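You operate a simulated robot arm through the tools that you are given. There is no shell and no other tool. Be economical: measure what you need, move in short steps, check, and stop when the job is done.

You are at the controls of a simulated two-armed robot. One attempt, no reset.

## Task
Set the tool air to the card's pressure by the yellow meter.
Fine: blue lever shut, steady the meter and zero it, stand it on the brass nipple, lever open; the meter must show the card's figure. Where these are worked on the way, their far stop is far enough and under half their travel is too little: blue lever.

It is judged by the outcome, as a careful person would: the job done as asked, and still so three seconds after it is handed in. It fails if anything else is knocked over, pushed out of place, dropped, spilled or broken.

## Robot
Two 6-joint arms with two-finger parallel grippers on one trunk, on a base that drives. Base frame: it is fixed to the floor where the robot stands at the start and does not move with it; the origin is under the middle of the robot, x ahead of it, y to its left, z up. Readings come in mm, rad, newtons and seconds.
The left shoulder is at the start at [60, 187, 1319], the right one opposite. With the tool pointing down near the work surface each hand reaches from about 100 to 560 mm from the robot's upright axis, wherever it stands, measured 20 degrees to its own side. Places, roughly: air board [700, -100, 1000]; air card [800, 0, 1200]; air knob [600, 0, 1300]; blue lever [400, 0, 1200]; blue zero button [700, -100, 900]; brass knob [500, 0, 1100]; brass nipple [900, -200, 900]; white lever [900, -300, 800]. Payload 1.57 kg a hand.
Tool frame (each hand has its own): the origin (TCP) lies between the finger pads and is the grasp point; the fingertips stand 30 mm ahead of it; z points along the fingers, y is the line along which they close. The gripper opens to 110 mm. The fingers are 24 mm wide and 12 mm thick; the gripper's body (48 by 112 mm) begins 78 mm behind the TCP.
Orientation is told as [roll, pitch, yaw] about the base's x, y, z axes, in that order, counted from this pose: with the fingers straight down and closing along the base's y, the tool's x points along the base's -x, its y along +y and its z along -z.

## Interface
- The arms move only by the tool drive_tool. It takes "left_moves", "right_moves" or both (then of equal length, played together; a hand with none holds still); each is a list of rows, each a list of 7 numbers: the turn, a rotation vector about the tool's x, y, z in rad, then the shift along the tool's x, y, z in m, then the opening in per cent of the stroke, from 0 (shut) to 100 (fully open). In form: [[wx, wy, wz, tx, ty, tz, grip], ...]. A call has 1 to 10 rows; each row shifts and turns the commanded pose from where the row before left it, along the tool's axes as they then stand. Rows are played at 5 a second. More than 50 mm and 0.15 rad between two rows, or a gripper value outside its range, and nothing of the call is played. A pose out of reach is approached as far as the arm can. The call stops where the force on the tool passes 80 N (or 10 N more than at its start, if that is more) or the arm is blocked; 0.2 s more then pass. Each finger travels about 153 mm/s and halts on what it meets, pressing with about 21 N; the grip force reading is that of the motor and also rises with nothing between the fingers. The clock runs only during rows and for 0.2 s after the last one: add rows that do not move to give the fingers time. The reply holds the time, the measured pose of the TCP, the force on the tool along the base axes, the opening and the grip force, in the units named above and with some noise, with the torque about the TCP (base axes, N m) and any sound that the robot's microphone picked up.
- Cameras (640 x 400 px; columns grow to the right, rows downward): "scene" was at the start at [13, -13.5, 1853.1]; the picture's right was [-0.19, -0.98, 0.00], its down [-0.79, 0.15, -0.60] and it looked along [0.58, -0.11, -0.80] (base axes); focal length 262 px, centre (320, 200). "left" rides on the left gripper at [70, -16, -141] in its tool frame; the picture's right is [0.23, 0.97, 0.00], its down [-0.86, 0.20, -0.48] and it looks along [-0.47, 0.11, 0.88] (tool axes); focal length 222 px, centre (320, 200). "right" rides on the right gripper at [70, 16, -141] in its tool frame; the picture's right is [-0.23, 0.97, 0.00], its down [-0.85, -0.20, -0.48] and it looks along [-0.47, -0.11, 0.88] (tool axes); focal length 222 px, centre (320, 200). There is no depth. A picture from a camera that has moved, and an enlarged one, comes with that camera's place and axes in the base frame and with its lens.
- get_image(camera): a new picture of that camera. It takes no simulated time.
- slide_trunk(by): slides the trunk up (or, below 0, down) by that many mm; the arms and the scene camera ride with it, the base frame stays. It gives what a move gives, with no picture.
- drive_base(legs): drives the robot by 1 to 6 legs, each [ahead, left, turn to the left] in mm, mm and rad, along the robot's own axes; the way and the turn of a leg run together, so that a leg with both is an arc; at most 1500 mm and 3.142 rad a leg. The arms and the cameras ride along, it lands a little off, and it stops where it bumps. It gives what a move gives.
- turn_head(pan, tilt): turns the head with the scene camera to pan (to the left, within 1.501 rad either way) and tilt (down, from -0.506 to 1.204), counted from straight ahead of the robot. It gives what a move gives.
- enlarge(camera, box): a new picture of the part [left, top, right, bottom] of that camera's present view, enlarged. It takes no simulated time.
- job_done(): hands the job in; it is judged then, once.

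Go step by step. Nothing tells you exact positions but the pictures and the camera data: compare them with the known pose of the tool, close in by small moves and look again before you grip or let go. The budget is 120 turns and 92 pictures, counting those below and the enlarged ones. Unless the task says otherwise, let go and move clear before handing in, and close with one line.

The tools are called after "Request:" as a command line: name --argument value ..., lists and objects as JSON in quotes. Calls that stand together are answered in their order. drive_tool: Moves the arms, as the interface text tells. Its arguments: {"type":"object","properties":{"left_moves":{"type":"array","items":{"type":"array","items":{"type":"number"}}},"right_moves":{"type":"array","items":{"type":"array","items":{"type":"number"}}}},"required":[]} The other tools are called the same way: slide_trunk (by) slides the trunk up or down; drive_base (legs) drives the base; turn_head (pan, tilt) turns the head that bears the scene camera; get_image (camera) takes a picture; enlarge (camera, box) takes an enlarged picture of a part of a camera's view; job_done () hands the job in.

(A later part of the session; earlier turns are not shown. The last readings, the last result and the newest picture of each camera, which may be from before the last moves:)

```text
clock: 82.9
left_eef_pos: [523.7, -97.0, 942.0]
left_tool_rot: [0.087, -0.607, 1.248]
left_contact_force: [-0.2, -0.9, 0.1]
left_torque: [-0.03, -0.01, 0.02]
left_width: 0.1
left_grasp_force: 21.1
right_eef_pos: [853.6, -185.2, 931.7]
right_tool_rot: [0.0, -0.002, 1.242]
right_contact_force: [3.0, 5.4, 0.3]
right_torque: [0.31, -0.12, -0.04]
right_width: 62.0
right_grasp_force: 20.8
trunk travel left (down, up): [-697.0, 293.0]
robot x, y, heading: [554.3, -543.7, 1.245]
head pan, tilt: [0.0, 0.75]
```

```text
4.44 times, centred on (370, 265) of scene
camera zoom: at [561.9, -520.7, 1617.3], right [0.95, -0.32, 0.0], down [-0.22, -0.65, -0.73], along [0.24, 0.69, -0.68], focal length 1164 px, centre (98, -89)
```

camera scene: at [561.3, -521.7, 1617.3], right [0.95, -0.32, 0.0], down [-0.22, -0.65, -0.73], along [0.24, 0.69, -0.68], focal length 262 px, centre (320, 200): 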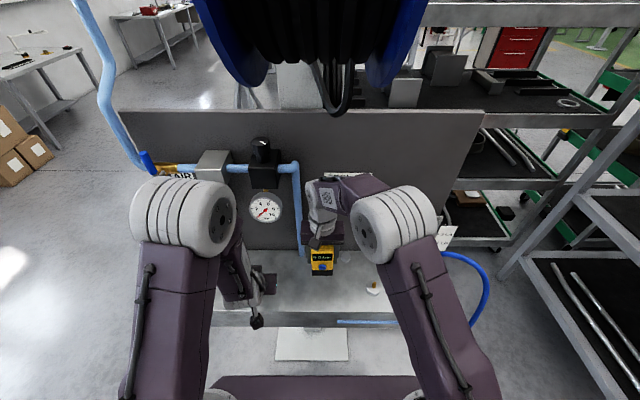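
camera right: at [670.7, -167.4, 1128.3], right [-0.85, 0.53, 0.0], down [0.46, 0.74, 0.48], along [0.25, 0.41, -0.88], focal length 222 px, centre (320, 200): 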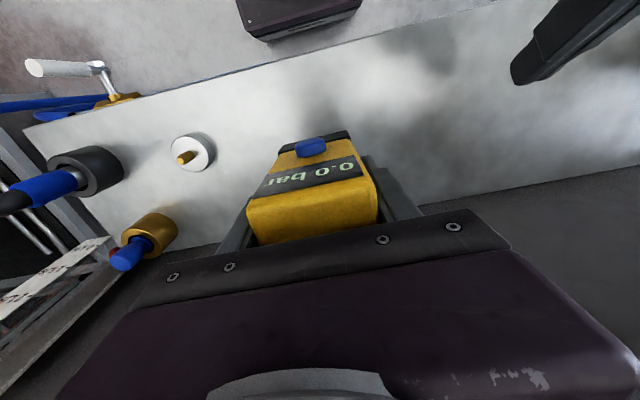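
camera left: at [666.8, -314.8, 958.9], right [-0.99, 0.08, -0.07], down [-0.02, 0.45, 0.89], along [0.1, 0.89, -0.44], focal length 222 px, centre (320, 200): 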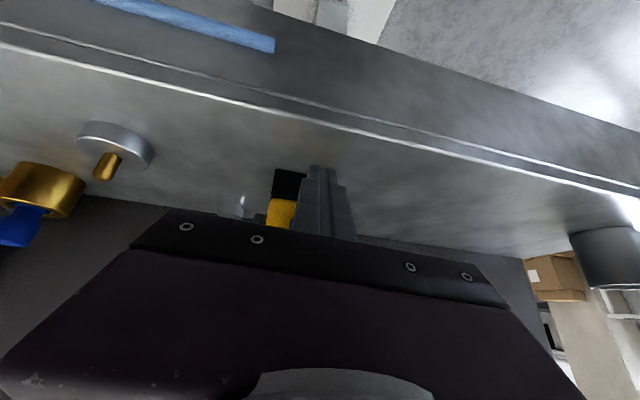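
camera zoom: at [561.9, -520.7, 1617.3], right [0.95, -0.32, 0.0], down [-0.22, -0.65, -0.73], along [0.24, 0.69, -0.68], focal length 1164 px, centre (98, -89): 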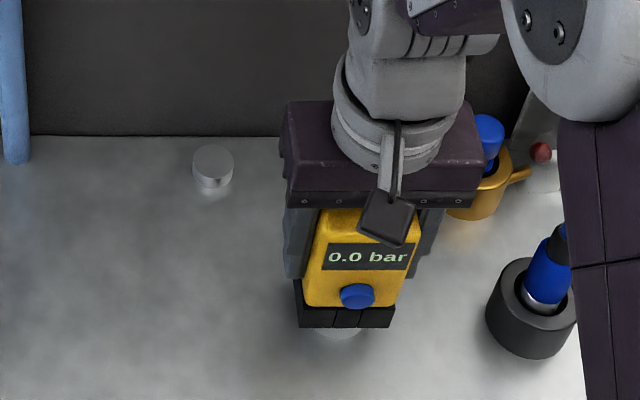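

There is slight sideways load, so the pin is entering the socket. I'll ease 2 mm forward and go on down.

Request:
drive_tool --right_moves '[[0, 0, 0, -0.002, 0, 0, 30], [0, 0, 0, 0, 0, 0.004, 30], [0, 0, 0, 0, 0, 0.003, 30], [0, 0, 0, 0, 0, 0, 30]]'

Request:
drive_tool --right_moves '[[0, 0, 0, 0, 0, 0.003, 30], [0, 0, 0, 0, 0, 0.003, 30], [0, 0, 0, 0, 0, 0, 30]]'

```text
clock: 83.9
left_eef_pos: [523.2, -96.9, 943.5]
left_tool_rot: [0.087, -0.607, 1.248]
left_contact_force: [-0.2, -0.2, -0.5]
left_torque: [0.01, -0.03, -0.01]
left_width: 0.0
left_grasp_force: 20.7
right_eef_pos: [854.6, -184.3, 924.3]
right_tool_rot: [-0.001, 0.003, 1.242]
right_contact_force: [0.7, -1.9, 3.2]
right_torque: [-0.22, 0.01, 0.0]
right_width: 61.9
right_grasp_force: 21.6
trunk travel left (down, up): [-697.0, 293.0]
robot x, y, heading: [553.7, -544.5, 1.242]
head pan, tilt: [0.0, 0.75]
```

```text
clock: 84.7
left_eef_pos: [522.6, -97.8, 943.5]
left_tool_rot: [0.085, -0.61, 1.249]
left_contact_force: [-0.2, -0.2, 0.0]
left_torque: [0.02, 0.02, 0.05]
left_width: 0.0
left_grasp_force: 20.8
right_eef_pos: [854.2, -182.8, 917.9]
right_tool_rot: [-0.001, -0.005, 1.243]
right_contact_force: [2.3, 4.0, 19.7]
right_torque: [-0.1, 0.05, 0.01]
right_width: 61.7
right_grasp_force: 20.9
trunk travel left (down, up): [-697.0, 293.0]
robot x, y, heading: [553.1, -543.6, 1.242]
head pan, tilt: [0.0, 0.75]
```

Seated: 20 N vertical at 10 mm above its shelf height, which is the disc's thickness. I'll release and rise.

Request:
drive_tool --right_moves '[[0, 0, 0, 0, 0, -0.001, 30], [0, 0, 0, 0, 0, 0, 65], [0, 0, 0, 0, 0, 0, 90], [0, 0, 0, 0, 0, 0, 90], [0, 0, 0, 0, 0, -0.04, 90], [0, 0, 0, 0, 0, -0.045, 90], [0, 0, 0, 0, 0, -0.045, 90], [0, 0, 0, 0, 0, 0, 90]]'

Request:
enlarge --camera "scene" --box '[310, 220, 430, 310]'

Request:
get_image --camera "scene"

```text
clock: 86.5
left_eef_pos: [524.2, -96.4, 942.4]
left_tool_rot: [0.087, -0.606, 1.249]
left_contact_force: [0.0, 0.0, -0.3]
left_torque: [0.0, -0.02, -0.03]
left_width: 0.0
left_grasp_force: 20.8
right_eef_pos: [857.2, -184.0, 1046.8]
right_tool_rot: [0.0, 0.001, 1.242]
right_contact_force: [0.1, -0.4, 0.1]
right_torque: [-0.02, 0.03, 0.0]
right_width: 98.8
right_grasp_force: 0.0
trunk travel left (down, up): [-697.0, 293.0]
robot x, y, heading: [554.0, -546.3, 1.244]
head pan, tilt: [0.0, 0.75]
```

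```text
4.44 times, centred on (370, 265) of scene
camera zoom: at [561.4, -521.7, 1617.3], right [0.95, -0.32, 0.0], down [-0.22, -0.65, -0.73], along [0.24, 0.69, -0.68], focal length 1164 px, centre (98, -89)
```

zoom: 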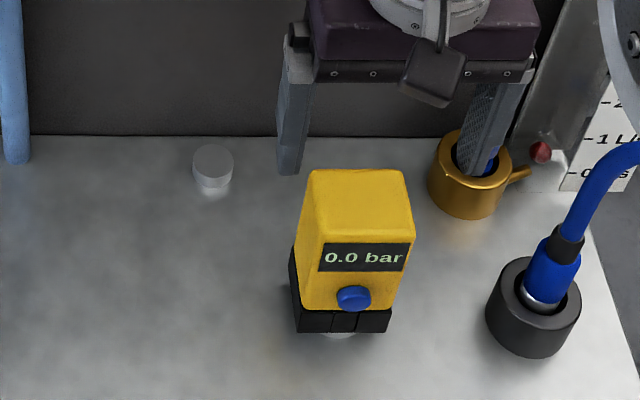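

```text
30 pictures are left
camera scene: at [561.4, -521.7, 1617.3], right [0.95, -0.32, 0.0], down [-0.22, -0.65, -0.73], along [0.24, 0.69, -0.68], focal length 262 px, centre (320, 200)
```

scene: 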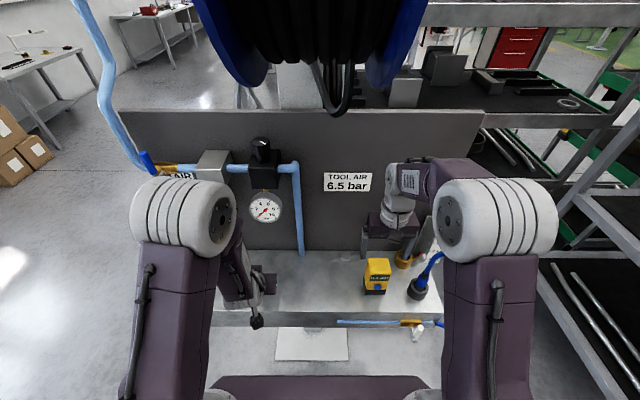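

The meter stands squarely on the nipple at 0.0. Now for opening the lever with the left hand: back off, raise the trunk, shift left.

Request:
drive_base --legs '[[-200, 0, 0], [0, 135, 0]]'

Request:
slide_trunk --by 120

Request:
drive_tool --left_moves '[[0, 0, 0, -0.0285, 0, -0.041, 0], [0, 0, 0, -0.0285, 0, -0.041, 0], [0, 0, 0, -0.0285, 0, -0.041, 0], [0, 0, 0, -0.0285, 0, -0.041, 0], [0, 0, 0, -0.0285, 0.0, -0.041, 0], [0, 0, 0, 0, 0, 0, 0]]'

```text
clock: 89.0
left_eef_pos: [333.0, -240.0, 943.2]
left_tool_rot: [0.086, -0.607, 1.25]
left_contact_force: [-0.2, 0.8, 0.8]
left_torque: [0.01, 0.0, 0.04]
left_width: 0.2
left_grasp_force: 21.1
right_eef_pos: [667.7, -324.5, 1046.2]
right_tool_rot: [0.001, 0.0, 1.244]
right_contact_force: [-0.7, 0.5, 0.7]
right_torque: [0.03, 0.01, 0.01]
right_width: 99.1
right_grasp_force: 0.1
trunk travel left (down, up): [-697.0, 293.0]
robot x, y, heading: [365.2, -687.9, 1.242]
head pan, tilt: [0.0, 0.75]
```

```text
clock: 90.5
left_eef_pos: [331.9, -238.6, 1061.1]
left_tool_rot: [0.086, -0.607, 1.25]
left_contact_force: [-0.2, -0.5, 0.3]
left_torque: [0.01, -0.05, 0.01]
left_width: 0.0
left_grasp_force: 20.3
right_eef_pos: [667.2, -325.2, 1167.2]
right_tool_rot: [0.0, 0.0, 1.244]
right_contact_force: [0.0, -0.2, 0.8]
right_torque: [0.02, -0.02, 0.0]
right_width: 98.9
right_grasp_force: 0.1
trunk travel left (down, up): [-817.0, 173.0]
robot x, y, heading: [362.4, -688.6, 1.238]
head pan, tilt: [0.0, 0.75]
```

```text
clock: 91.9
left_eef_pos: [353.7, -245.3, 1310.1]
left_tool_rot: [0.086, -0.608, 1.247]
left_contact_force: [0.8, 0.0, 0.0]
left_torque: [-0.02, 0.02, -0.02]
left_width: 0.0
left_grasp_force: 21.1
right_eef_pos: [666.6, -325.4, 1166.5]
right_tool_rot: [-0.002, 0.0, 1.242]
right_contact_force: [-0.4, 0.8, -0.6]
right_torque: [-0.02, -0.02, 0.03]
right_width: 99.2
right_grasp_force: 0.1
trunk travel left (down, up): [-817.0, 173.0]
robot x, y, heading: [364.0, -685.0, 1.247]
head pan, tilt: [0.0, 0.75]
```

Request:
drive_tool --left_moves '[[0, 0, 0, -0.0164, 0.0325, 0.0115, 0], [0, 0, 0, -0.0164, 0.0325, 0.0115, 0], [0, 0, 0, -0.0164, 0.0325, 0.0115, 0], [0, 0, 0, -0.0164, 0.0325, 0.0115, 0], [0, 0, 0, 0, 0, 0, 0]]'

Request:
drive_base --legs '[[140, 0, -0.008]]'

Request:
enlarge --camera "scene" --box '[130, 110, 290, 230]'

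Request:
get_image --camera "left"

```text
clock: 93.1
left_eef_pos: [246.1, -134.9, 1322.3]
left_tool_rot: [0.085, -0.608, 1.252]
left_contact_force: [0.6, -0.3, 0.3]
left_torque: [-0.02, 0.0, 0.0]
left_width: 0.0
left_grasp_force: 20.9
right_eef_pos: [667.6, -326.8, 1165.8]
right_tool_rot: [-0.002, 0.0, 1.241]
right_contact_force: [0.1, -0.1, 0.2]
right_torque: [0.02, 0.01, 0.0]
right_width: 99.1
right_grasp_force: 0.1
trunk travel left (down, up): [-817.0, 173.0]
robot x, y, heading: [362.9, -686.6, 1.239]
head pan, tilt: [0.0, 0.75]
```

```text
clock: 94.7
left_eef_pos: [367.5, 2.4, 1300.9]
left_tool_rot: [0.114, -0.545, 1.184]
left_contact_force: [-0.3, -3.6, 2.0]
left_torque: [0.14, -0.06, -0.02]
left_width: 0.0
left_grasp_force: 20.3
right_eef_pos: [715.9, -307.9, 1110.8]
right_tool_rot: [-0.006, 0.398, 1.198]
right_contact_force: [-0.7, -1.9, 1.3]
right_torque: [0.29, -0.04, -0.01]
right_width: 98.9
right_grasp_force: 0.0
trunk travel left (down, up): [-817.0, 173.0]
robot x, y, heading: [417.6, -565.8, 1.186]
head pan, tilt: [0.0, 0.75]
stopped in leg 1: the robot was blocked; the commanded pose is now the measured one
```

```text
3.33 times, centred on (210, 170) of scene
camera zoom: at [389.3, -646.1, 1744.2], right [0.93, -0.37, 0.0], down [-0.24, -0.59, -0.77], along [0.29, 0.72, -0.63], focal length 873 px, centre (687, 300)
```

zoom: 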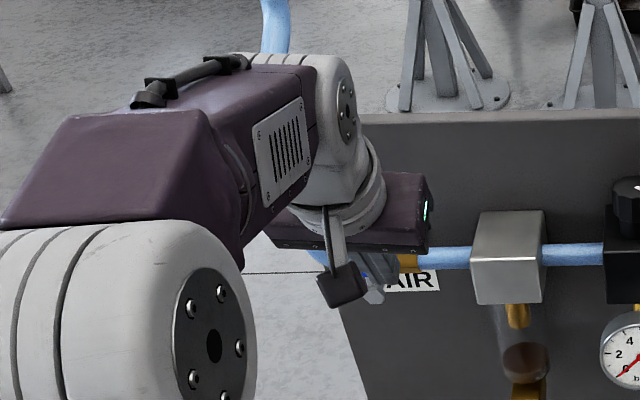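

```text
28 pictures are left
camera left: at [348.2, -131.8, 1384.0], right [-0.99, 0.13, -0.02], down [0.05, 0.49, 0.87], along [0.13, 0.86, -0.49], focal length 222 px, centre (320, 200)
```

left: 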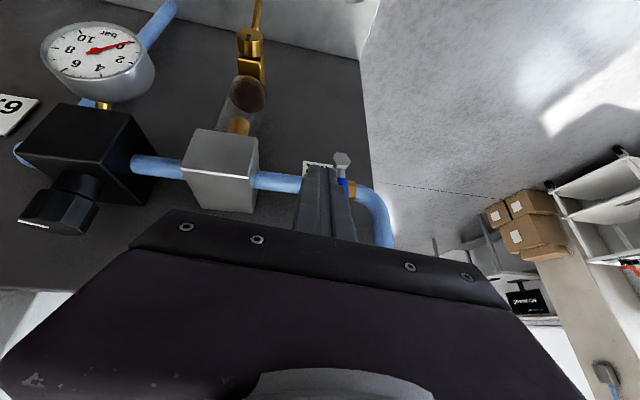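

The robot was blocked and is tilted back slightly: the raised right forearm probably met the reel or its hanging hose. I'll back straight out and check.

Request:
drive_base --legs '[[-100, 0, 0]]'

Request:
get_image --camera "scene"

```text
clock: 95.4
left_eef_pos: [402.0, 83.2, 1256.5]
left_tool_rot: [0.109, -0.511, 1.176]
left_contact_force: [1.2, -1.6, 0.0]
left_torque: [0.12, 0.12, 0.07]
left_width: 0.0
left_grasp_force: 21.0
right_eef_pos: [742.0, -242.5, 1072.7]
right_tool_rot: [-0.007, 0.442, 1.197]
right_contact_force: [-0.3, -1.1, -1.2]
right_torque: [0.07, 0.05, -0.03]
right_width: 98.9
right_grasp_force: 0.0
trunk travel left (down, up): [-817.0, 173.0]
robot x, y, heading: [415.3, -569.1, 1.191]
head pan, tilt: [0.0, 0.75]
stopped in leg 1: the robot was blocked; the commanded pose is now the measured one
```

```text
27 pictures are left
camera scene: at [431.8, -546.5, 1736.7], right [0.93, -0.37, 0.0], down [-0.26, -0.63, -0.73], along [0.27, 0.68, -0.68], focal length 262 px, centre (320, 200)
```

scene: 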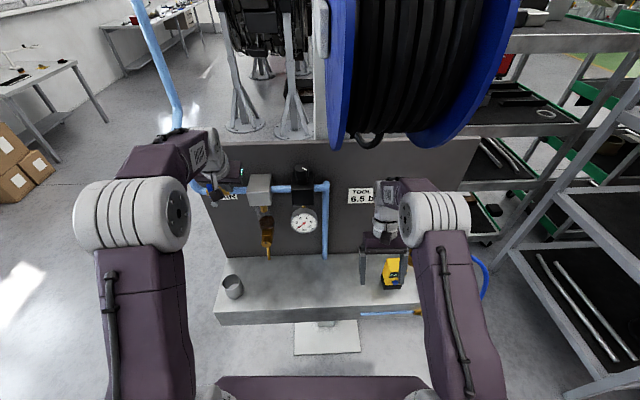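

Request:
enlarge --camera "scene" --box '[330, 230, 450, 305]'

Request:
enlarge --camera "scene" --box '[170, 130, 290, 220]'

Request:
get_image --camera "left"

```text
5.33 times, centred on (390, 268) of scene
camera zoom: at [431.8, -546.5, 1736.7], right [0.93, -0.37, 0.0], down [-0.26, -0.63, -0.73], along [0.27, 0.68, -0.68], focal length 1397 px, centre (-53, -160)
```

zoom: 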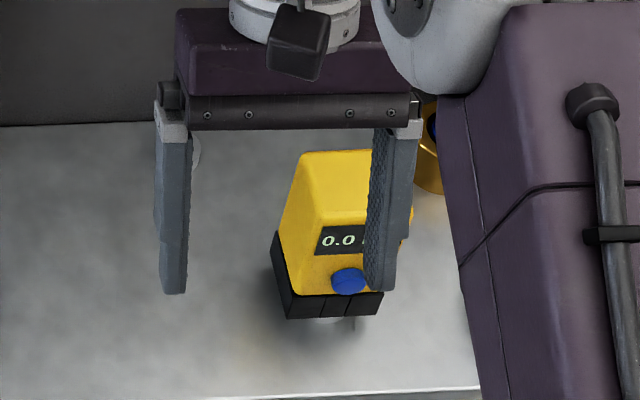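

```text
4.44 times, centred on (230, 175) of scene
camera zoom: at [431.8, -546.5, 1736.7], right [0.93, -0.37, 0.0], down [-0.26, -0.63, -0.73], along [0.27, 0.68, -0.68], focal length 1164 px, centre (720, 311)
```

zoom: 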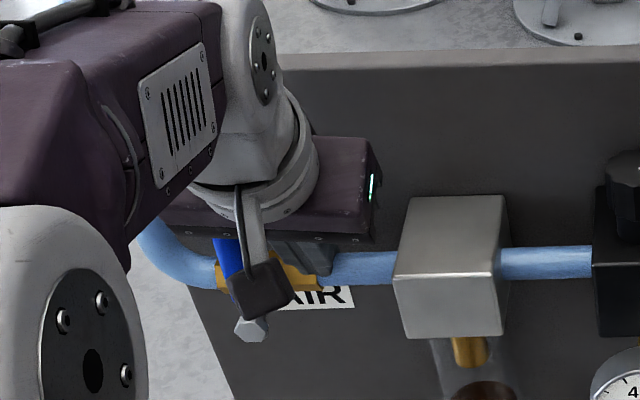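

```text
24 pictures are left
camera left: at [381.1, -47.8, 1343.4], right [-0.99, 0.14, -0.02], down [0.06, 0.52, 0.85], along [0.13, 0.84, -0.52], focal length 222 px, centre (320, 200)
```

left: 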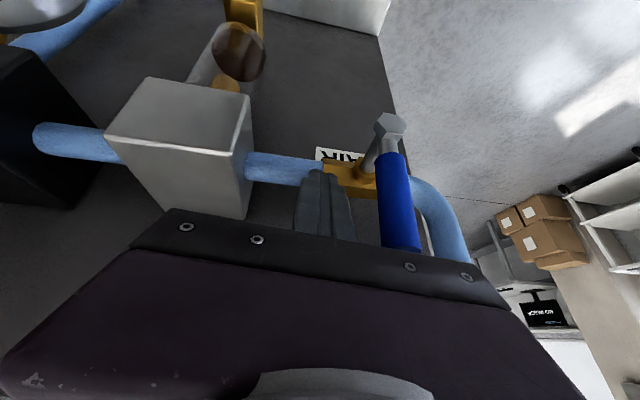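

The meter still stands fine at 0.0, and the lever is still up. I'll free both hands: left up and back, right back and down away from the reel.

Request:
drive_tool --left_moves '[[0, 0, 0, -0.0098, 0, -0.0174, 0], [0, 0, 0, -0.0098, 0, -0.0174, 0], [0, 0, 0, -0.0098, 0, -0.0174, 0], [0, 0, 0, 0, 0, 0, 0]]' --right_moves '[[0, 0, 0, 0.0096, 0, 0.027, 90], [0, 0, 0, 0.0096, 0, 0.027, 90], [0, 0, 0, 0.0096, 0, 0.027, 90], [0, 0, 0, 0, 0, 0, 90]]'

Request:
drive_base --legs '[[-100, 0, 0]]'

Request:
get_image --camera "scene"

```text
clock: 96.4
left_eef_pos: [403.6, 79.0, 1314.6]
left_tool_rot: [0.104, -0.513, 1.178]
left_contact_force: [-0.4, -0.5, -1.1]
left_torque: [-0.04, 0.01, -0.01]
left_width: 0.0
left_grasp_force: 21.0
right_eef_pos: [720.0, -299.2, 1012.4]
right_tool_rot: [-0.01, 0.442, 1.195]
right_contact_force: [-0.3, 0.8, -0.2]
right_torque: [0.03, -0.01, 0.01]
right_width: 99.2
right_grasp_force: 0.0
trunk travel left (down, up): [-817.0, 173.0]
robot x, y, heading: [414.4, -571.6, 1.188]
head pan, tilt: [0.0, 0.75]
```

```text
clock: 97.5
left_eef_pos: [368.8, -15.3, 1314.1]
left_tool_rot: [0.105, -0.51, 1.176]
left_contact_force: [-0.7, 0.3, -0.3]
left_torque: [-0.02, -0.02, -0.01]
left_width: 0.0
left_grasp_force: 21.1
right_eef_pos: [683.9, -393.5, 1012.7]
right_tool_rot: [-0.008, 0.444, 1.194]
right_contact_force: [0.6, 1.5, 0.0]
right_torque: [-0.04, 0.03, 0.01]
right_width: 98.9
right_grasp_force: 0.1
trunk travel left (down, up): [-817.0, 173.0]
robot x, y, heading: [377.0, -664.5, 1.18]
head pan, tilt: [0.0, 0.75]
```

```text
23 pictures are left
camera scene: at [389.7, -640.1, 1737.2], right [0.93, -0.38, 0.0], down [-0.26, -0.63, -0.73], along [0.27, 0.68, -0.68], focal length 262 px, centre (320, 200)
```

scene: 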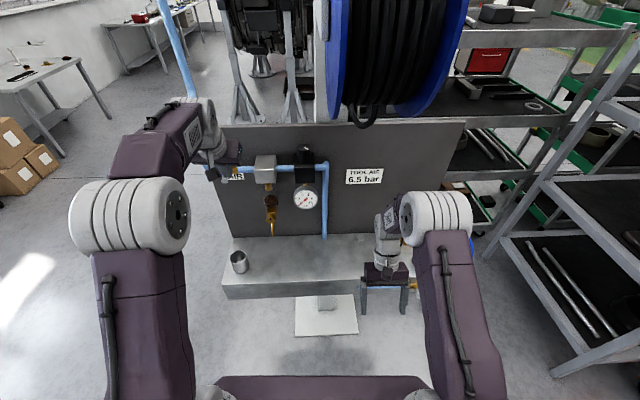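

Both hands are free. I'll swing the right hand out to the right, away from the reel, shift the left hand left, and restore the heading.

Request:
drive_tool --left_moves '[[0, 0, 0, 0.0174, 0.0, -0.0098, 0], [0, 0, 0, 0.0174, 0.0, -0.0098, 0], [0, 0, 0, 0, 0.0, 0, 0], [0, 0, 0, 0, 0.0, 0, 0], [0, 0, 0, 0, 0, 0, 0]]' --right_moves '[[0, 0, 0, 0, -0.045, 0, 90], [0, 0, 0, 0, -0.045, 0, 90], [0, 0, 0, 0, -0.045, 0, 90], [0, 0, 0, 0, -0.045, 0, 90], [0, 0, 0, 0, 0, 0, 90]]'

Request:
drive_base --legs '[[0, 0, 0.055]]'

```text
clock: 98.8
left_eef_pos: [354.5, -54.8, 1314.2]
left_tool_rot: [0.104, -0.511, 1.177]
left_contact_force: [-0.9, 0.2, -0.1]
left_torque: [0.01, 0.01, 0.01]
left_width: 0.4
left_grasp_force: 20.9
right_eef_pos: [850.2, -461.5, 1012.0]
right_tool_rot: [-0.008, 0.442, 1.194]
right_contact_force: [0.1, 0.1, -0.5]
right_torque: [-0.02, 0.02, 0.03]
right_width: 98.8
right_grasp_force: 0.0
trunk travel left (down, up): [-817.0, 173.0]
robot x, y, heading: [379.6, -666.3, 1.181]
head pan, tilt: [0.0, 0.75]
```

```text
clock: 99.6
left_eef_pos: [323.0, -58.1, 1315.6]
left_tool_rot: [0.107, -0.511, 1.231]
left_contact_force: [0.0, 0.0, 0.4]
left_torque: [-0.02, 0.05, 0.04]
left_width: 0.3
left_grasp_force: 20.9
right_eef_pos: [838.9, -437.1, 1011.2]
right_tool_rot: [-0.005, 0.441, 1.249]
right_contact_force: [0.1, -0.4, -0.2]
right_torque: [-0.01, 0.0, -0.01]
right_width: 99.0
right_grasp_force: 0.0
trunk travel left (down, up): [-817.0, 173.0]
robot x, y, heading: [382.3, -665.8, 1.242]
head pan, tilt: [0.0, 0.75]
```

Request:
drive_tool --left_moves '[[0, 0, 0, 0, 0.021, 0, 0], [0, 0, 0, 0, 0.021, 0, 0], [0, 0, 0, 0, 0, 0, 0]]'

Request:
drive_base --legs '[[60, 0, 0]]'

Request:
get_image --camera "left"

```text
clock: 100.4
left_eef_pos: [280.8, -47.5, 1319.0]
left_tool_rot: [0.105, -0.512, 1.229]
left_contact_force: [-0.8, -0.4, -0.2]
left_torque: [0.01, 0.0, 0.02]
left_width: 0.0
left_grasp_force: 21.0
right_eef_pos: [838.0, -436.0, 1011.9]
right_tool_rot: [-0.009, 0.442, 1.246]
right_contact_force: [-0.6, 0.1, -0.1]
right_torque: [-0.04, 0.01, -0.03]
right_width: 98.9
right_grasp_force: 0.0
trunk travel left (down, up): [-817.0, 173.0]
robot x, y, heading: [377.3, -666.5, 1.245]
head pan, tilt: [0.0, 0.75]
```

```text
clock: 101.3
left_eef_pos: [296.2, 1.3, 1322.7]
left_tool_rot: [0.105, -0.519, 1.231]
left_contact_force: [-1.6, 0.0, -0.6]
left_torque: [0.01, 0.0, -0.02]
left_width: 0.0
left_grasp_force: 20.7
right_eef_pos: [855.3, -385.1, 1015.4]
right_tool_rot: [-0.009, 0.434, 1.248]
right_contact_force: [-0.4, -0.8, 0.1]
right_torque: [0.04, 0.01, 0.0]
right_width: 99.0
right_grasp_force: 0.1
trunk travel left (down, up): [-817.0, 173.0]
robot x, y, heading: [395.7, -609.1, 1.243]
head pan, tilt: [0.0, 0.75]
```

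```text
22 pictures are left
camera left: at [283.9, -130.2, 1410.5], right [-1.0, 0.09, -0.02], down [0.03, 0.52, 0.86], along [0.09, 0.85, -0.52], focal length 222 px, centre (320, 200)
```

left: 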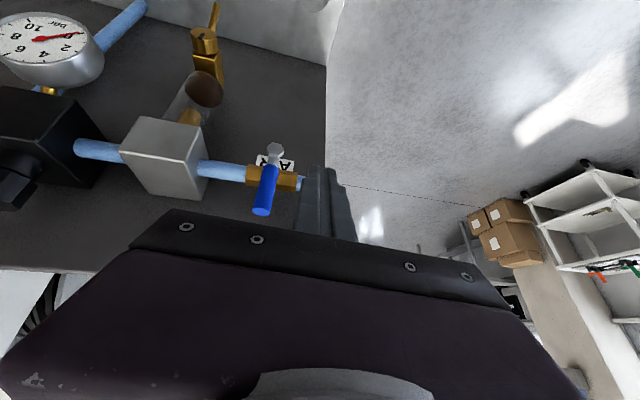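

The finger is to the left of the upright lever. I'll advance with the base and dip slightly.

Request:
drive_base --legs '[[50, 0, 0]]'

Request:
drive_tool --left_moves '[[0, 0, 0, 0.006, 0, 0.0105, 0], [0, 0, 0, 0, 0, 0, 0]]'

Request:
get_image --camera "left"

```text
clock: 102.3
left_eef_pos: [312.6, 50.6, 1323.5]
left_tool_rot: [0.104, -0.52, 1.232]
left_contact_force: [-0.7, -1.6, 0.2]
left_torque: [0.03, -0.04, -0.01]
left_width: 0.0
left_grasp_force: 20.9
right_eef_pos: [871.9, -335.9, 1014.8]
right_tool_rot: [-0.009, 0.438, 1.248]
right_contact_force: [-0.1, -0.4, 0.6]
right_torque: [0.03, -0.05, 0.03]
right_width: 99.0
right_grasp_force: 0.2
trunk travel left (down, up): [-817.0, 173.0]
robot x, y, heading: [415.0, -561.7, 1.239]
head pan, tilt: [0.0, 0.75]
```

```text
clock: 102.9
left_eef_pos: [312.8, 56.3, 1309.0]
left_tool_rot: [0.104, -0.514, 1.232]
left_contact_force: [0.6, -0.6, -0.1]
left_torque: [0.01, -0.01, -0.01]
left_width: 0.1
left_grasp_force: 20.8
right_eef_pos: [871.8, -333.3, 1013.3]
right_tool_rot: [-0.007, 0.441, 1.248]
right_contact_force: [-0.6, -0.4, 0.2]
right_torque: [0.02, -0.02, -0.02]
right_width: 98.9
right_grasp_force: 0.1
trunk travel left (down, up): [-817.0, 173.0]
robot x, y, heading: [412.7, -555.6, 1.243]
head pan, tilt: [0.0, 0.75]
```

```text
21 pictures are left
camera left: at [299.4, -76.3, 1396.6], right [-1.0, 0.09, -0.02], down [0.03, 0.52, 0.85], along [0.09, 0.85, -0.52], focal length 222 px, centre (320, 200)
```

left: 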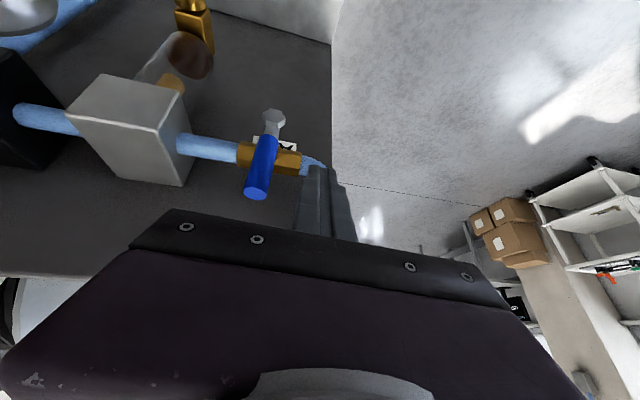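

Lined up left of the lever. Now I sweep right and down along its arc to open it.

Request:
drive_tool --left_moves '[[0, 0, 0, 0, -0.02, 0, 0], [0, 0, 0, 0, -0.022, 0, 0], [0, 0, 0, 0.0015, -0.021, 0.0026, 0], [0, 0, 0, 0.0049, -0.016, 0.0087, 0], [0, 0, 0, 0.0059, -0.014, 0.0104, 0], [0, 0, 0, 0.0049, -0.009, 0.0087, 0], [0, 0, 0, 0, 0, 0, 0]]'

Request:
get_image --camera "left"

```text
clock: 104.5
left_eef_pos: [401.1, 30.2, 1273.6]
left_tool_rot: [0.104, -0.542, 1.233]
left_contact_force: [-26.7, 15.5, 60.5]
left_torque: [0.75, 0.61, 0.18]
left_width: 0.0
left_grasp_force: 20.7
right_eef_pos: [867.6, -334.2, 1016.1]
right_tool_rot: [-0.015, 0.436, 1.249]
right_contact_force: [-0.9, 0.3, -0.4]
right_torque: [0.0, -0.03, 0.01]
right_width: 99.0
right_grasp_force: 0.0
trunk travel left (down, up): [-817.0, 173.0]
robot x, y, heading: [414.8, -558.7, 1.246]
head pan, tilt: [0.0, 0.75]
```

```text
20 pictures are left
camera left: at [388.1, -103.6, 1358.9], right [-1.0, 0.09, -0.03], down [0.02, 0.5, 0.87], along [0.09, 0.86, -0.5], focal length 222 px, centre (320, 200)
```

left: 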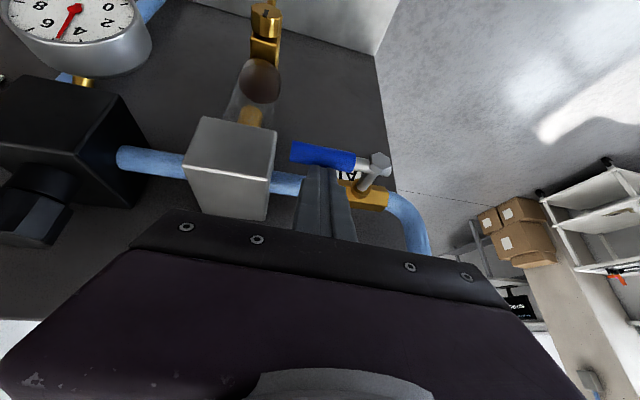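

The lever is fully open at its stop and the gauge has risen to about 5. I'll lift off and read the meter.

Request:
drive_tool --left_moves '[[0, 0, 0, -0.015, 0, -0.026, 0], [0, 0, 0, -0.015, 0, -0.026, 0], [0, 0, 0, 0.035, 0, -0.02, 0], [0, 0, 0, 0.035, 0, -0.02, 0], [0, 0, 0, 0, 0, 0, 0]]'

Request:
get_image --camera "scene"

Request:
enlarge --camera "scene" --box '[280, 150, 440, 270]'

```text
clock: 105.7
left_eef_pos: [388.9, -45.9, 1324.8]
left_tool_rot: [0.104, -0.511, 1.232]
left_contact_force: [0.3, -0.7, -0.4]
left_torque: [-0.02, -0.01, 0.0]
left_width: 0.0
left_grasp_force: 21.3
right_eef_pos: [873.0, -330.7, 1011.3]
right_tool_rot: [-0.01, 0.442, 1.248]
right_contact_force: [-0.5, 0.7, 0.3]
right_torque: [-0.02, -0.02, 0.01]
right_width: 99.0
right_grasp_force: 0.0
trunk travel left (down, up): [-817.0, 173.0]
robot x, y, heading: [415.0, -561.9, 1.239]
head pan, tilt: [0.0, 0.75]
```

```text
19 pictures are left
camera scene: at [423.3, -538.2, 1737.3], right [0.95, -0.32, 0.0], down [-0.22, -0.65, -0.73], along [0.24, 0.69, -0.68], focal length 262 px, centre (320, 200)
```

scene: 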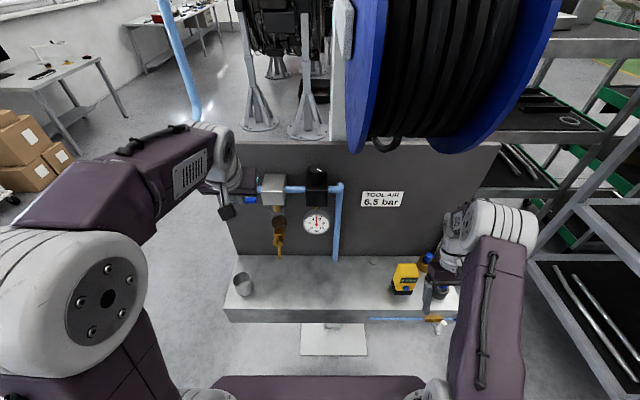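

```text
3.33 times, centred on (360, 210) of scene
camera zoom: at [423.3, -538.2, 1737.3], right [0.95, -0.32, 0.0], down [-0.22, -0.65, -0.73], along [0.24, 0.69, -0.68], focal length 873 px, centre (187, 167)
```

zoom: 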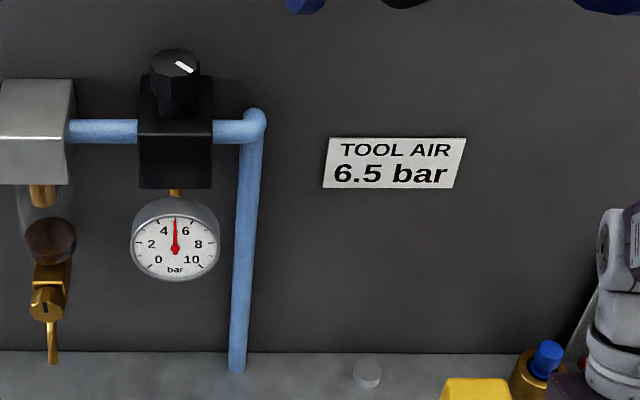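

Request:
enlarge --camera "scene" --box '[380, 250, 440, 300]'

Request:
enlarge --camera "scene" --box '[290, 155, 345, 215]'

```text
8.00 times, centred on (410, 275) of scene
camera zoom: at [423.3, -538.2, 1737.3], right [0.95, -0.32, 0.0], down [-0.22, -0.65, -0.73], along [0.24, 0.69, -0.68], focal length 2095 px, centre (-400, -400)
```

zoom: 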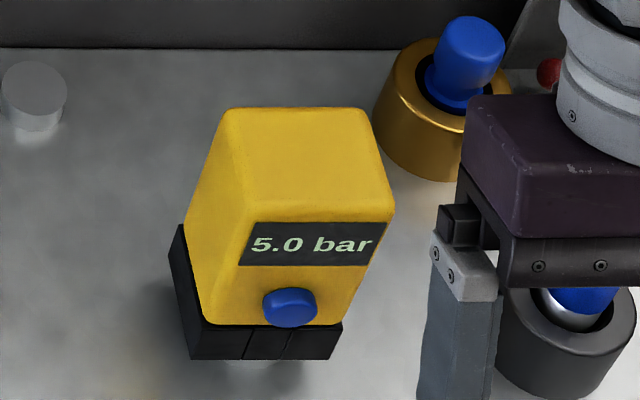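

```text
6.67 times, centred on (318, 185) of scene
camera zoom: at [423.3, -538.2, 1737.3], right [0.95, -0.32, 0.0], down [-0.22, -0.65, -0.73], along [0.24, 0.69, -0.68], focal length 1746 px, centre (337, 300)
```

zoom: 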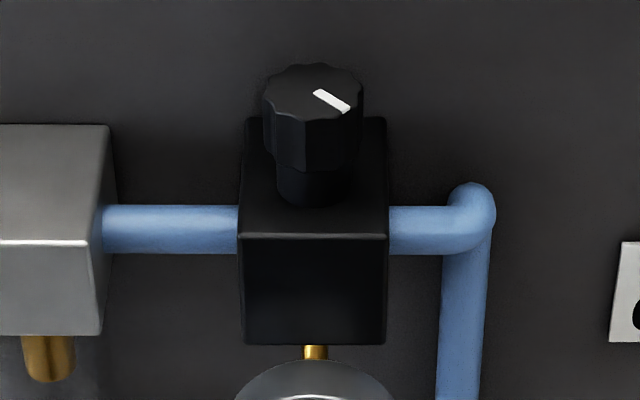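

The meter reads 5.0 bar, so the knob must go up to 6.5. I'll raise and open the left hand, swing the right hand further out, and shift the base to reach the knob.

Request:
drive_tool --left_moves '[[0, 0, 0, -0.0147, 0, -0.0261, 0], [0, 0, 0, -0.0147, 0, -0.0261, 40], [0, 0, 0, 0, -0.04, 0, 70], [0, 0, 0, 0, -0.04, 0, 70], [0, 0, 0, 0, -0.04, 0, 70], [0, 0, 0, 0, -0.03, 0, 70], [0, 0, 0, 0, 0, 0, 70]]' --right_moves '[[0, 0, 0, 0.03, -0.02, 0, 90], [0, 0, 0, 0.03, -0.02, 0, 90], [0, 0, 0, 0.02, -0.02, 0, 90], [0, 0, 0, 0, -0.02, 0, 90], [0, 0, 0, 0, -0.02, 0, 90], [0, 0, 0, 0, 0, 0, 90], [0, 0, 0, 0, 0, 0, 90]]'

Request:
drive_base --legs '[[0, 70, 0], [60, 0, 0]]'

Request:
get_image --camera "scene"

Request:
get_image --camera "left"

```text
clock: 107.3
left_eef_pos: [536.3, -94.7, 1368.7]
left_tool_rot: [0.104, -0.513, 1.233]
left_contact_force: [-1.3, -0.6, 0.1]
left_torque: [0.0, -0.01, 0.0]
left_width: 77.0
left_grasp_force: 0.0
right_eef_pos: [944.0, -428.6, 1047.6]
right_tool_rot: [-0.008, 0.441, 1.248]
right_contact_force: [0.1, 0.5, 0.3]
right_torque: [-0.04, -0.02, 0.01]
right_width: 99.0
right_grasp_force: 0.0
trunk travel left (down, up): [-817.0, 173.0]
robot x, y, heading: [415.3, -558.2, 1.241]
head pan, tilt: [0.0, 0.75]
```

```text
clock: 108.9
left_eef_pos: [487.8, -23.8, 1371.7]
left_tool_rot: [0.108, -0.516, 1.229]
left_contact_force: [-0.1, -1.1, 0.5]
left_torque: [0.06, 0.0, 0.02]
left_width: 77.2
left_grasp_force: 0.2
right_eef_pos: [895.9, -356.0, 1048.4]
right_tool_rot: [-0.005, 0.434, 1.251]
right_contact_force: [0.0, -1.3, 0.4]
right_torque: [0.05, -0.01, 0.0]
right_width: 98.8
right_grasp_force: 0.0
trunk travel left (down, up): [-817.0, 173.0]
robot x, y, heading: [366.4, -482.3, 1.244]
head pan, tilt: [0.0, 0.75]
```

```text
15 pictures are left
camera scene: at [375.6, -470.2, 1737.5], right [0.95, -0.32, 0.0], down [-0.22, -0.64, -0.74], along [0.24, 0.7, -0.68], focal length 262 px, centre (320, 200)
```

scene: 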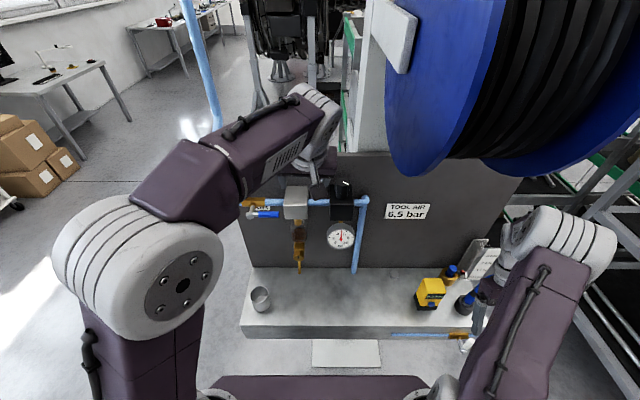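

```text
14 pictures are left
camera left: at [475.3, -155.8, 1459.1], right [-1.0, 0.09, -0.02], down [0.03, 0.52, 0.86], along [0.09, 0.85, -0.52], focal length 222 px, centre (320, 200)
```

left: 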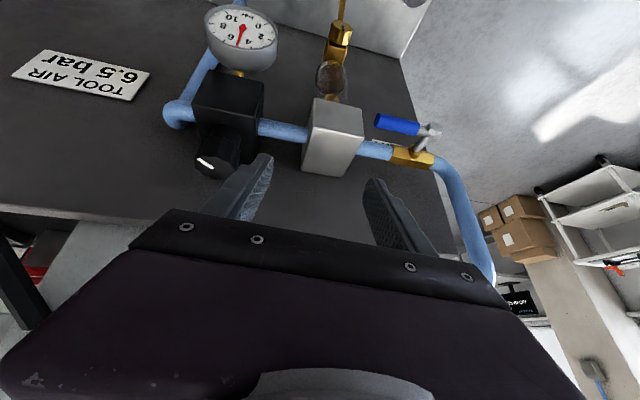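

The knob top is at about F 210, R 571. I'll move the left hand over it at a safe height and see whether it reaches.

Request:
drive_tool --left_moves '[[0, 0, 0, 0, -0.034, 0, 70], [0, 0, 0, 0, -0.034, 0, 70], [0, 0, 0, 0, -0.034, 0, 70], [0, 0, 0, -0.0209, 0, 0.0118, 70], [0, 0, 0, -0.0209, 0, 0.0118, 70], [0, 0, 0, -0.0209, 0, 0.0118, 70], [0, 0, 0, 0, 0, 0, 70]]'

Request:
get_image --camera "left"

```text
clock: 110.5
left_eef_pos: [596.8, 27.7, 1356.7]
left_tool_rot: [0.102, -0.511, 1.236]
left_contact_force: [0.2, 0.4, 0.4]
left_torque: [-0.01, 0.0, 0.01]
left_width: 77.0
left_grasp_force: 0.0
left hand out of reach, approached as far as the arm can: row 6
right_eef_pos: [892.2, -349.3, 1048.8]
right_tool_rot: [-0.014, 0.442, 1.247]
right_contact_force: [-0.4, 0.0, 0.1]
right_torque: [-0.03, -0.01, 0.01]
right_width: 98.9
right_grasp_force: 0.1
trunk travel left (down, up): [-817.0, 173.0]
robot x, y, heading: [366.6, -483.1, 1.24]
head pan, tilt: [0.0, 0.75]
```

```text
13 pictures are left
camera left: at [583.5, -104.6, 1443.9], right [-1.0, 0.09, -0.03], down [0.02, 0.52, 0.85], along [0.09, 0.85, -0.52], focal length 222 px, centre (320, 200)
```

left: 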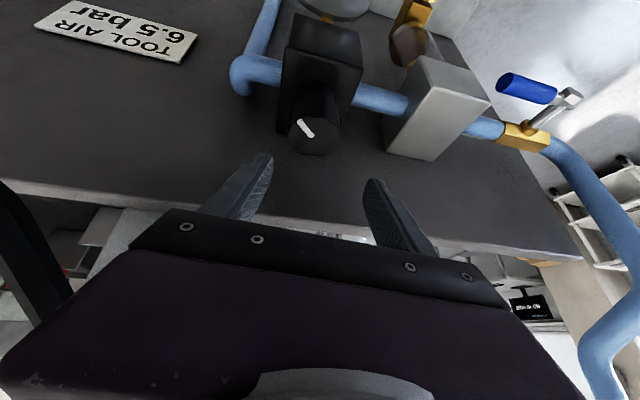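

Knob at about F 211, R 566. I'll correct alignment and lower astride it.

Request:
drive_tool --left_moves '[[0, 0, 0, 0.0096, -0.011, -0.0054, 70], [0, 0, 0, 0.0069, 0, 0.0122, 70], [0, 0, 0, 0.0069, 0, 0.0122, 70], [0, 0, 0, 0, 0, 0, 70]]'

Request:
get_image --camera "left"

```text
clock: 111.5
left_eef_pos: [592.8, 13.2, 1329.2]
left_tool_rot: [0.09, -0.515, 1.238]
left_contact_force: [-0.1, -0.7, -0.1]
left_torque: [0.02, 0.01, 0.0]
left_width: 77.1
left_grasp_force: 0.0
right_eef_pos: [886.3, -348.2, 1052.3]
right_tool_rot: [-0.02, 0.439, 1.245]
right_contact_force: [0.3, -1.1, -0.1]
right_torque: [-0.01, 0.01, 0.0]
right_width: 98.9
right_grasp_force: 0.0
trunk travel left (down, up): [-817.0, 173.0]
robot x, y, heading: [365.9, -480.9, 1.242]
head pan, tilt: [0.0, 0.75]
```

```text
12 pictures are left
camera left: at [579.7, -118.7, 1416.5], right [-1.0, 0.09, -0.04], down [0.02, 0.52, 0.85], along [0.09, 0.85, -0.52], focal length 222 px, centre (320, 200)
```

left: 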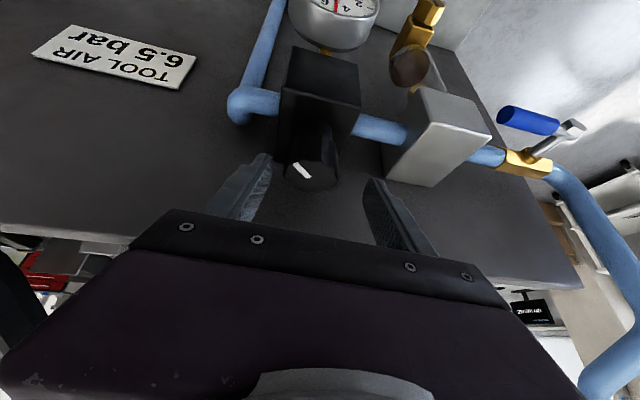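

Request:
drive_tool --left_moves '[[0, 0, 0, 0.0044, -0.007, 0.0119, 70], [0, 0, 0, 0.0044, 0, 0.0119, 70], [0, 0, 0, 0, 0, 0, 70]]'

Request:
drive_tool --left_moves '[[0, 0, 0, 0, 0, 0, 45], [0, 0, 0, 0, 0, 0, 30], [0, 0, 0, 0, 0, 0, 20], [0, 0, 0, 0, 0, 0, 20]]'

Request:
get_image --camera "left"

```text
clock: 112.3
left_eef_pos: [595.0, 13.8, 1305.7]
left_tool_rot: [0.088, -0.519, 1.241]
left_contact_force: [-0.6, -0.2, -0.1]
left_torque: [-0.03, 0.0, -0.01]
left_width: 77.0
left_grasp_force: 0.1
right_eef_pos: [882.6, -348.8, 1054.7]
right_tool_rot: [-0.022, 0.437, 1.242]
right_contact_force: [0.3, -0.9, -0.2]
right_torque: [-0.03, -0.01, 0.01]
right_width: 99.2
right_grasp_force: 0.1
trunk travel left (down, up): [-817.0, 173.0]
robot x, y, heading: [365.8, -482.9, 1.246]
head pan, tilt: [0.0, 0.75]
```

```text
clock: 113.3
left_eef_pos: [595.8, 12.7, 1307.2]
left_tool_rot: [0.08, -0.519, 1.24]
left_contact_force: [32.1, -15.4, 7.3]
left_torque: [-0.35, -0.78, -0.07]
left_width: 53.1
left_grasp_force: 18.0
right_eef_pos: [882.3, -349.1, 1054.0]
right_tool_rot: [-0.024, 0.438, 1.243]
right_contact_force: [0.4, 0.3, 0.1]
right_torque: [-0.01, -0.02, -0.01]
right_width: 99.1
right_grasp_force: 0.0
trunk travel left (down, up): [-817.0, 173.0]
robot x, y, heading: [367.3, -484.0, 1.24]
head pan, tilt: [0.0, 0.75]
```

```text
11 pictures are left
camera left: at [581.0, -118.6, 1394.2], right [-0.99, 0.09, -0.04], down [0.01, 0.52, 0.85], along [0.1, 0.85, -0.52], focal length 222 px, centre (320, 200)
```

left: 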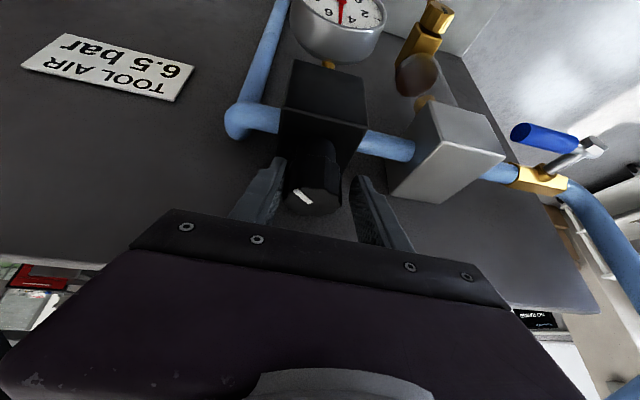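

Only the right finger touches; the hand needs about 6 mm to the right to centre.

Request:
drive_tool --left_moves '[[0, 0, 0, 0, -0.003, 0, 20], [0, 0, 0, 0, -0.003, 0, 20], [0, 0, 0, 0, 0, 0, 20], [0, 0, 0, 0, 0, 0, 20]]'

```text
clock: 114.3
left_eef_pos: [597.3, 11.7, 1307.2]
left_tool_rot: [0.077, -0.519, 1.243]
left_contact_force: [31.8, -15.7, 4.9]
left_torque: [-0.32, -0.66, -0.09]
left_width: 51.9
left_grasp_force: 16.8
right_eef_pos: [878.6, -347.2, 1056.7]
right_tool_rot: [-0.028, 0.438, 1.242]
right_contact_force: [-0.2, 0.7, -0.3]
right_torque: [0.0, 0.0, -0.02]
right_width: 99.2
right_grasp_force: 0.1
trunk travel left (down, up): [-817.0, 173.0]
robot x, y, heading: [364.6, -481.5, 1.244]
head pan, tilt: [0.0, 0.75]
```

Request:
drive_tool --left_moves '[[0, 0, 0, 0, -0.004, 0, 20], [0, 0, 0, 0, -0.004, 0, 20], [0, 0, 0, 0, 0, 0, 20], [0, 0, 0, 0, 0, 0, 20]]'

```text
clock: 115.3
left_eef_pos: [597.7, 10.7, 1306.7]
left_tool_rot: [0.072, -0.517, 1.251]
left_contact_force: [29.4, -13.5, 3.1]
left_torque: [-0.13, -0.68, -0.09]
left_width: 50.5
left_grasp_force: 15.9
right_eef_pos: [873.7, -347.4, 1058.6]
right_tool_rot: [-0.035, 0.438, 1.24]
right_contact_force: [0.0, 0.0, 0.1]
right_torque: [0.02, -0.03, 0.01]
right_width: 98.9
right_grasp_force: 0.1
trunk travel left (down, up): [-817.0, 173.0]
robot x, y, heading: [370.0, -483.7, 1.241]
head pan, tilt: [0.0, 0.75]
```

The robot body is tilting left: the forearm must be touching the reel flange above. I'll open, back straight out, and re-approach with a flatter tool so the wrist stays lower.

Request:
drive_tool --left_moves '[[0, 0, 0, 0, 0, 0, 70], [0, 0, 0, 0, 0.008, 0, 70], [0, 0, 0, 0.0261, 0, -0.0148, 70], [0, 0, 0, 0.0261, 0, -0.0148, 70], [0, 0, 0, 0, 0, 0, 70]]'

Request:
drive_base --legs '[[-130, 0, 0]]'

Request:
drive_tool --left_moves '[[0, -0.14, 0, 0, 0, 0, 70], [0, -0.14, 0, 0, 0, 0, 70], [0, -0.14, 0, 0, 0, 0, 70], [0, -0.14, 0, 0, 0, 0, 70], [0, 0, 0, 0, 0, 0, 70]]' --right_moves '[[0, 0, 0, -0.0128, 0, 0.027, 90], [0, 0, 0, -0.0128, 0, 0.027, 90], [0, 0, 0, -0.0128, 0, 0.027, 90], [0, 0, 0, 0, 0, 0, 90], [0, 0, 0, 0, 0, 0, 90]]'

```text
clock: 116.5
left_eef_pos: [583.2, -16.5, 1298.4]
left_tool_rot: [0.079, -0.514, 1.261]
left_contact_force: [11.7, 28.8, 33.1]
left_torque: [0.91, -1.62, 1.28]
left_width: 77.2
left_grasp_force: 0.1
right_eef_pos: [885.4, -327.1, 1052.0]
right_tool_rot: [-0.028, 0.455, 1.246]
right_contact_force: [-0.5, -0.7, 0.2]
right_torque: [0.02, -0.01, -0.01]
right_width: 99.1
right_grasp_force: 0.0
trunk travel left (down, up): [-817.0, 173.0]
robot x, y, heading: [366.4, -478.4, 1.244]
head pan, tilt: [0.0, 0.75]
```

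```text
clock: 117.3
left_eef_pos: [571.6, -43.5, 1308.0]
left_tool_rot: [0.082, -0.536, 1.272]
left_contact_force: [0.3, -0.2, -0.6]
left_torque: [0.02, -0.02, 0.01]
left_width: 76.9
left_grasp_force: 0.1
right_eef_pos: [878.2, -352.0, 1051.4]
right_tool_rot: [-0.022, 0.444, 1.256]
right_contact_force: [-0.3, 0.9, -0.1]
right_torque: [0.0, 0.01, 0.01]
right_width: 99.0
right_grasp_force: 0.1
trunk travel left (down, up): [-817.0, 173.0]
robot x, y, heading: [361.5, -498.0, 1.252]
head pan, tilt: [0.0, 0.75]
stopped in leg 1: the robot was blocked; the commanded pose is now the measured one
```

```text
clock: 118.5
left_eef_pos: [591.6, -52.6, 1307.4]
left_tool_rot: [0.183, -1.088, 1.14]
left_contact_force: [0.1, -0.8, -0.7]
left_torque: [0.02, -0.01, 0.04]
left_width: 77.2
left_grasp_force: 0.1
right_eef_pos: [893.4, -360.2, 960.5]
right_tool_rot: [-0.008, 0.44, 1.263]
right_contact_force: [0.2, -0.9, -0.2]
right_torque: [0.02, 0.02, 0.0]
right_width: 98.8
right_grasp_force: 0.0
trunk travel left (down, up): [-817.0, 173.0]
robot x, y, heading: [360.1, -497.4, 1.251]
head pan, tilt: [0.0, 0.75]
```

Now the tool is pitched flat (-1.09) and free. I'll advance with open fingers astride the knob.

Request:
drive_tool --left_moves '[[0, 0, 0, -0.0079, 0.0015, 0.0163, 70], [0, 0, 0, -0.0079, 0.0015, 0.0163, 70], [0, 0, 0, 0, 0, 0, 70]]'

Request:
get_image --camera "left"

Request:
get_image --camera "scene"

```text
clock: 119.3
left_eef_pos: [596.3, -13.3, 1307.5]
left_tool_rot: [0.181, -1.091, 1.148]
left_contact_force: [0.6, 0.1, 0.1]
left_torque: [-0.04, -0.01, 0.05]
left_width: 76.8
left_grasp_force: 0.1
right_eef_pos: [891.0, -358.7, 960.7]
right_tool_rot: [-0.01, 0.443, 1.26]
right_contact_force: [0.7, 0.0, -1.0]
right_torque: [0.01, 0.02, 0.0]
right_width: 99.1
right_grasp_force: 0.0
trunk travel left (down, up): [-817.0, 173.0]
robot x, y, heading: [363.6, -493.3, 1.253]
head pan, tilt: [0.0, 0.75]
```

```text
10 pictures are left
camera left: at [571.8, -170.4, 1310.0], right [-0.98, 0.16, -0.12], down [-0.12, 0.0, 0.99], along [0.16, 0.99, 0.02], focal length 222 px, centre (320, 200)
```

left: 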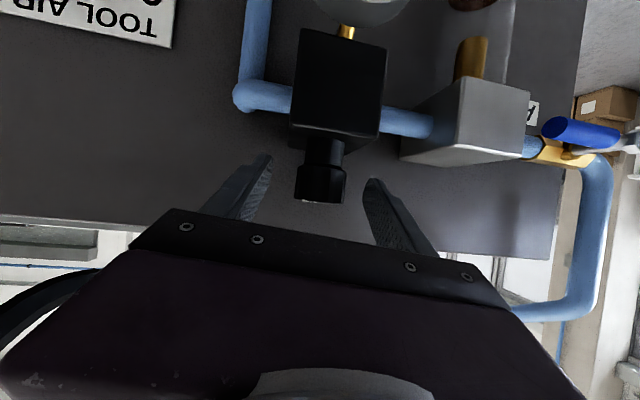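

```text
9 pictures are left
camera scene: at [370.6, -473.9, 1737.3], right [0.95, -0.31, 0.0], down [-0.21, -0.65, -0.73], along [0.23, 0.7, -0.68], focal length 262 px, centre (320, 200)
```

scene: 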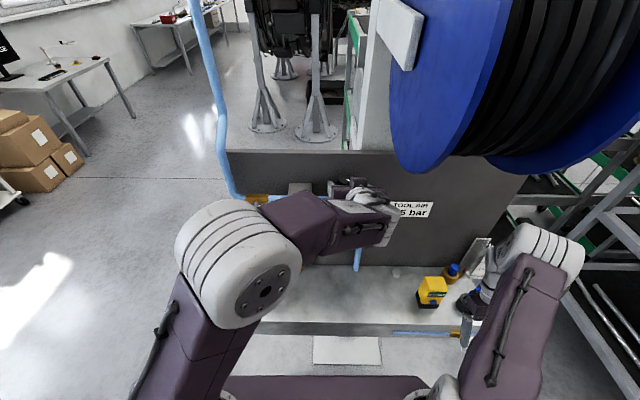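

Excellent alignment: knob centred between the fingers, cap z 1286–1315, arm well under the reel. I'll advance 15 mm and close.

Request:
drive_tool --left_moves '[[0, 0, 0, -0.0066, 0.0012, 0.0136, 70], [0, 0, 0, 0, 0, 0, 70], [0, 0, 0, 0, 0, 0, 50], [0, 0, 0, 0, 0, 0, 36], [0, 0, 0, 0, 0, 0, 20], [0, 0, 0, 0, 0, 0, 20]]'

```text
clock: 120.7
left_eef_pos: [598.5, 0.4, 1307.0]
left_tool_rot: [0.177, -1.091, 1.149]
left_contact_force: [-0.4, -0.8, -1.2]
left_torque: [-0.19, -0.84, -0.01]
left_width: 43.4
left_grasp_force: 44.7
right_eef_pos: [890.1, -358.2, 960.9]
right_tool_rot: [-0.008, 0.443, 1.259]
right_contact_force: [-0.4, 0.3, 0.3]
right_torque: [0.03, 0.03, -0.01]
right_width: 98.9
right_grasp_force: 0.0
trunk travel left (down, up): [-817.0, 173.0]
robot x, y, heading: [360.1, -494.4, 1.252]
head pan, tilt: [0.0, 0.75]
```

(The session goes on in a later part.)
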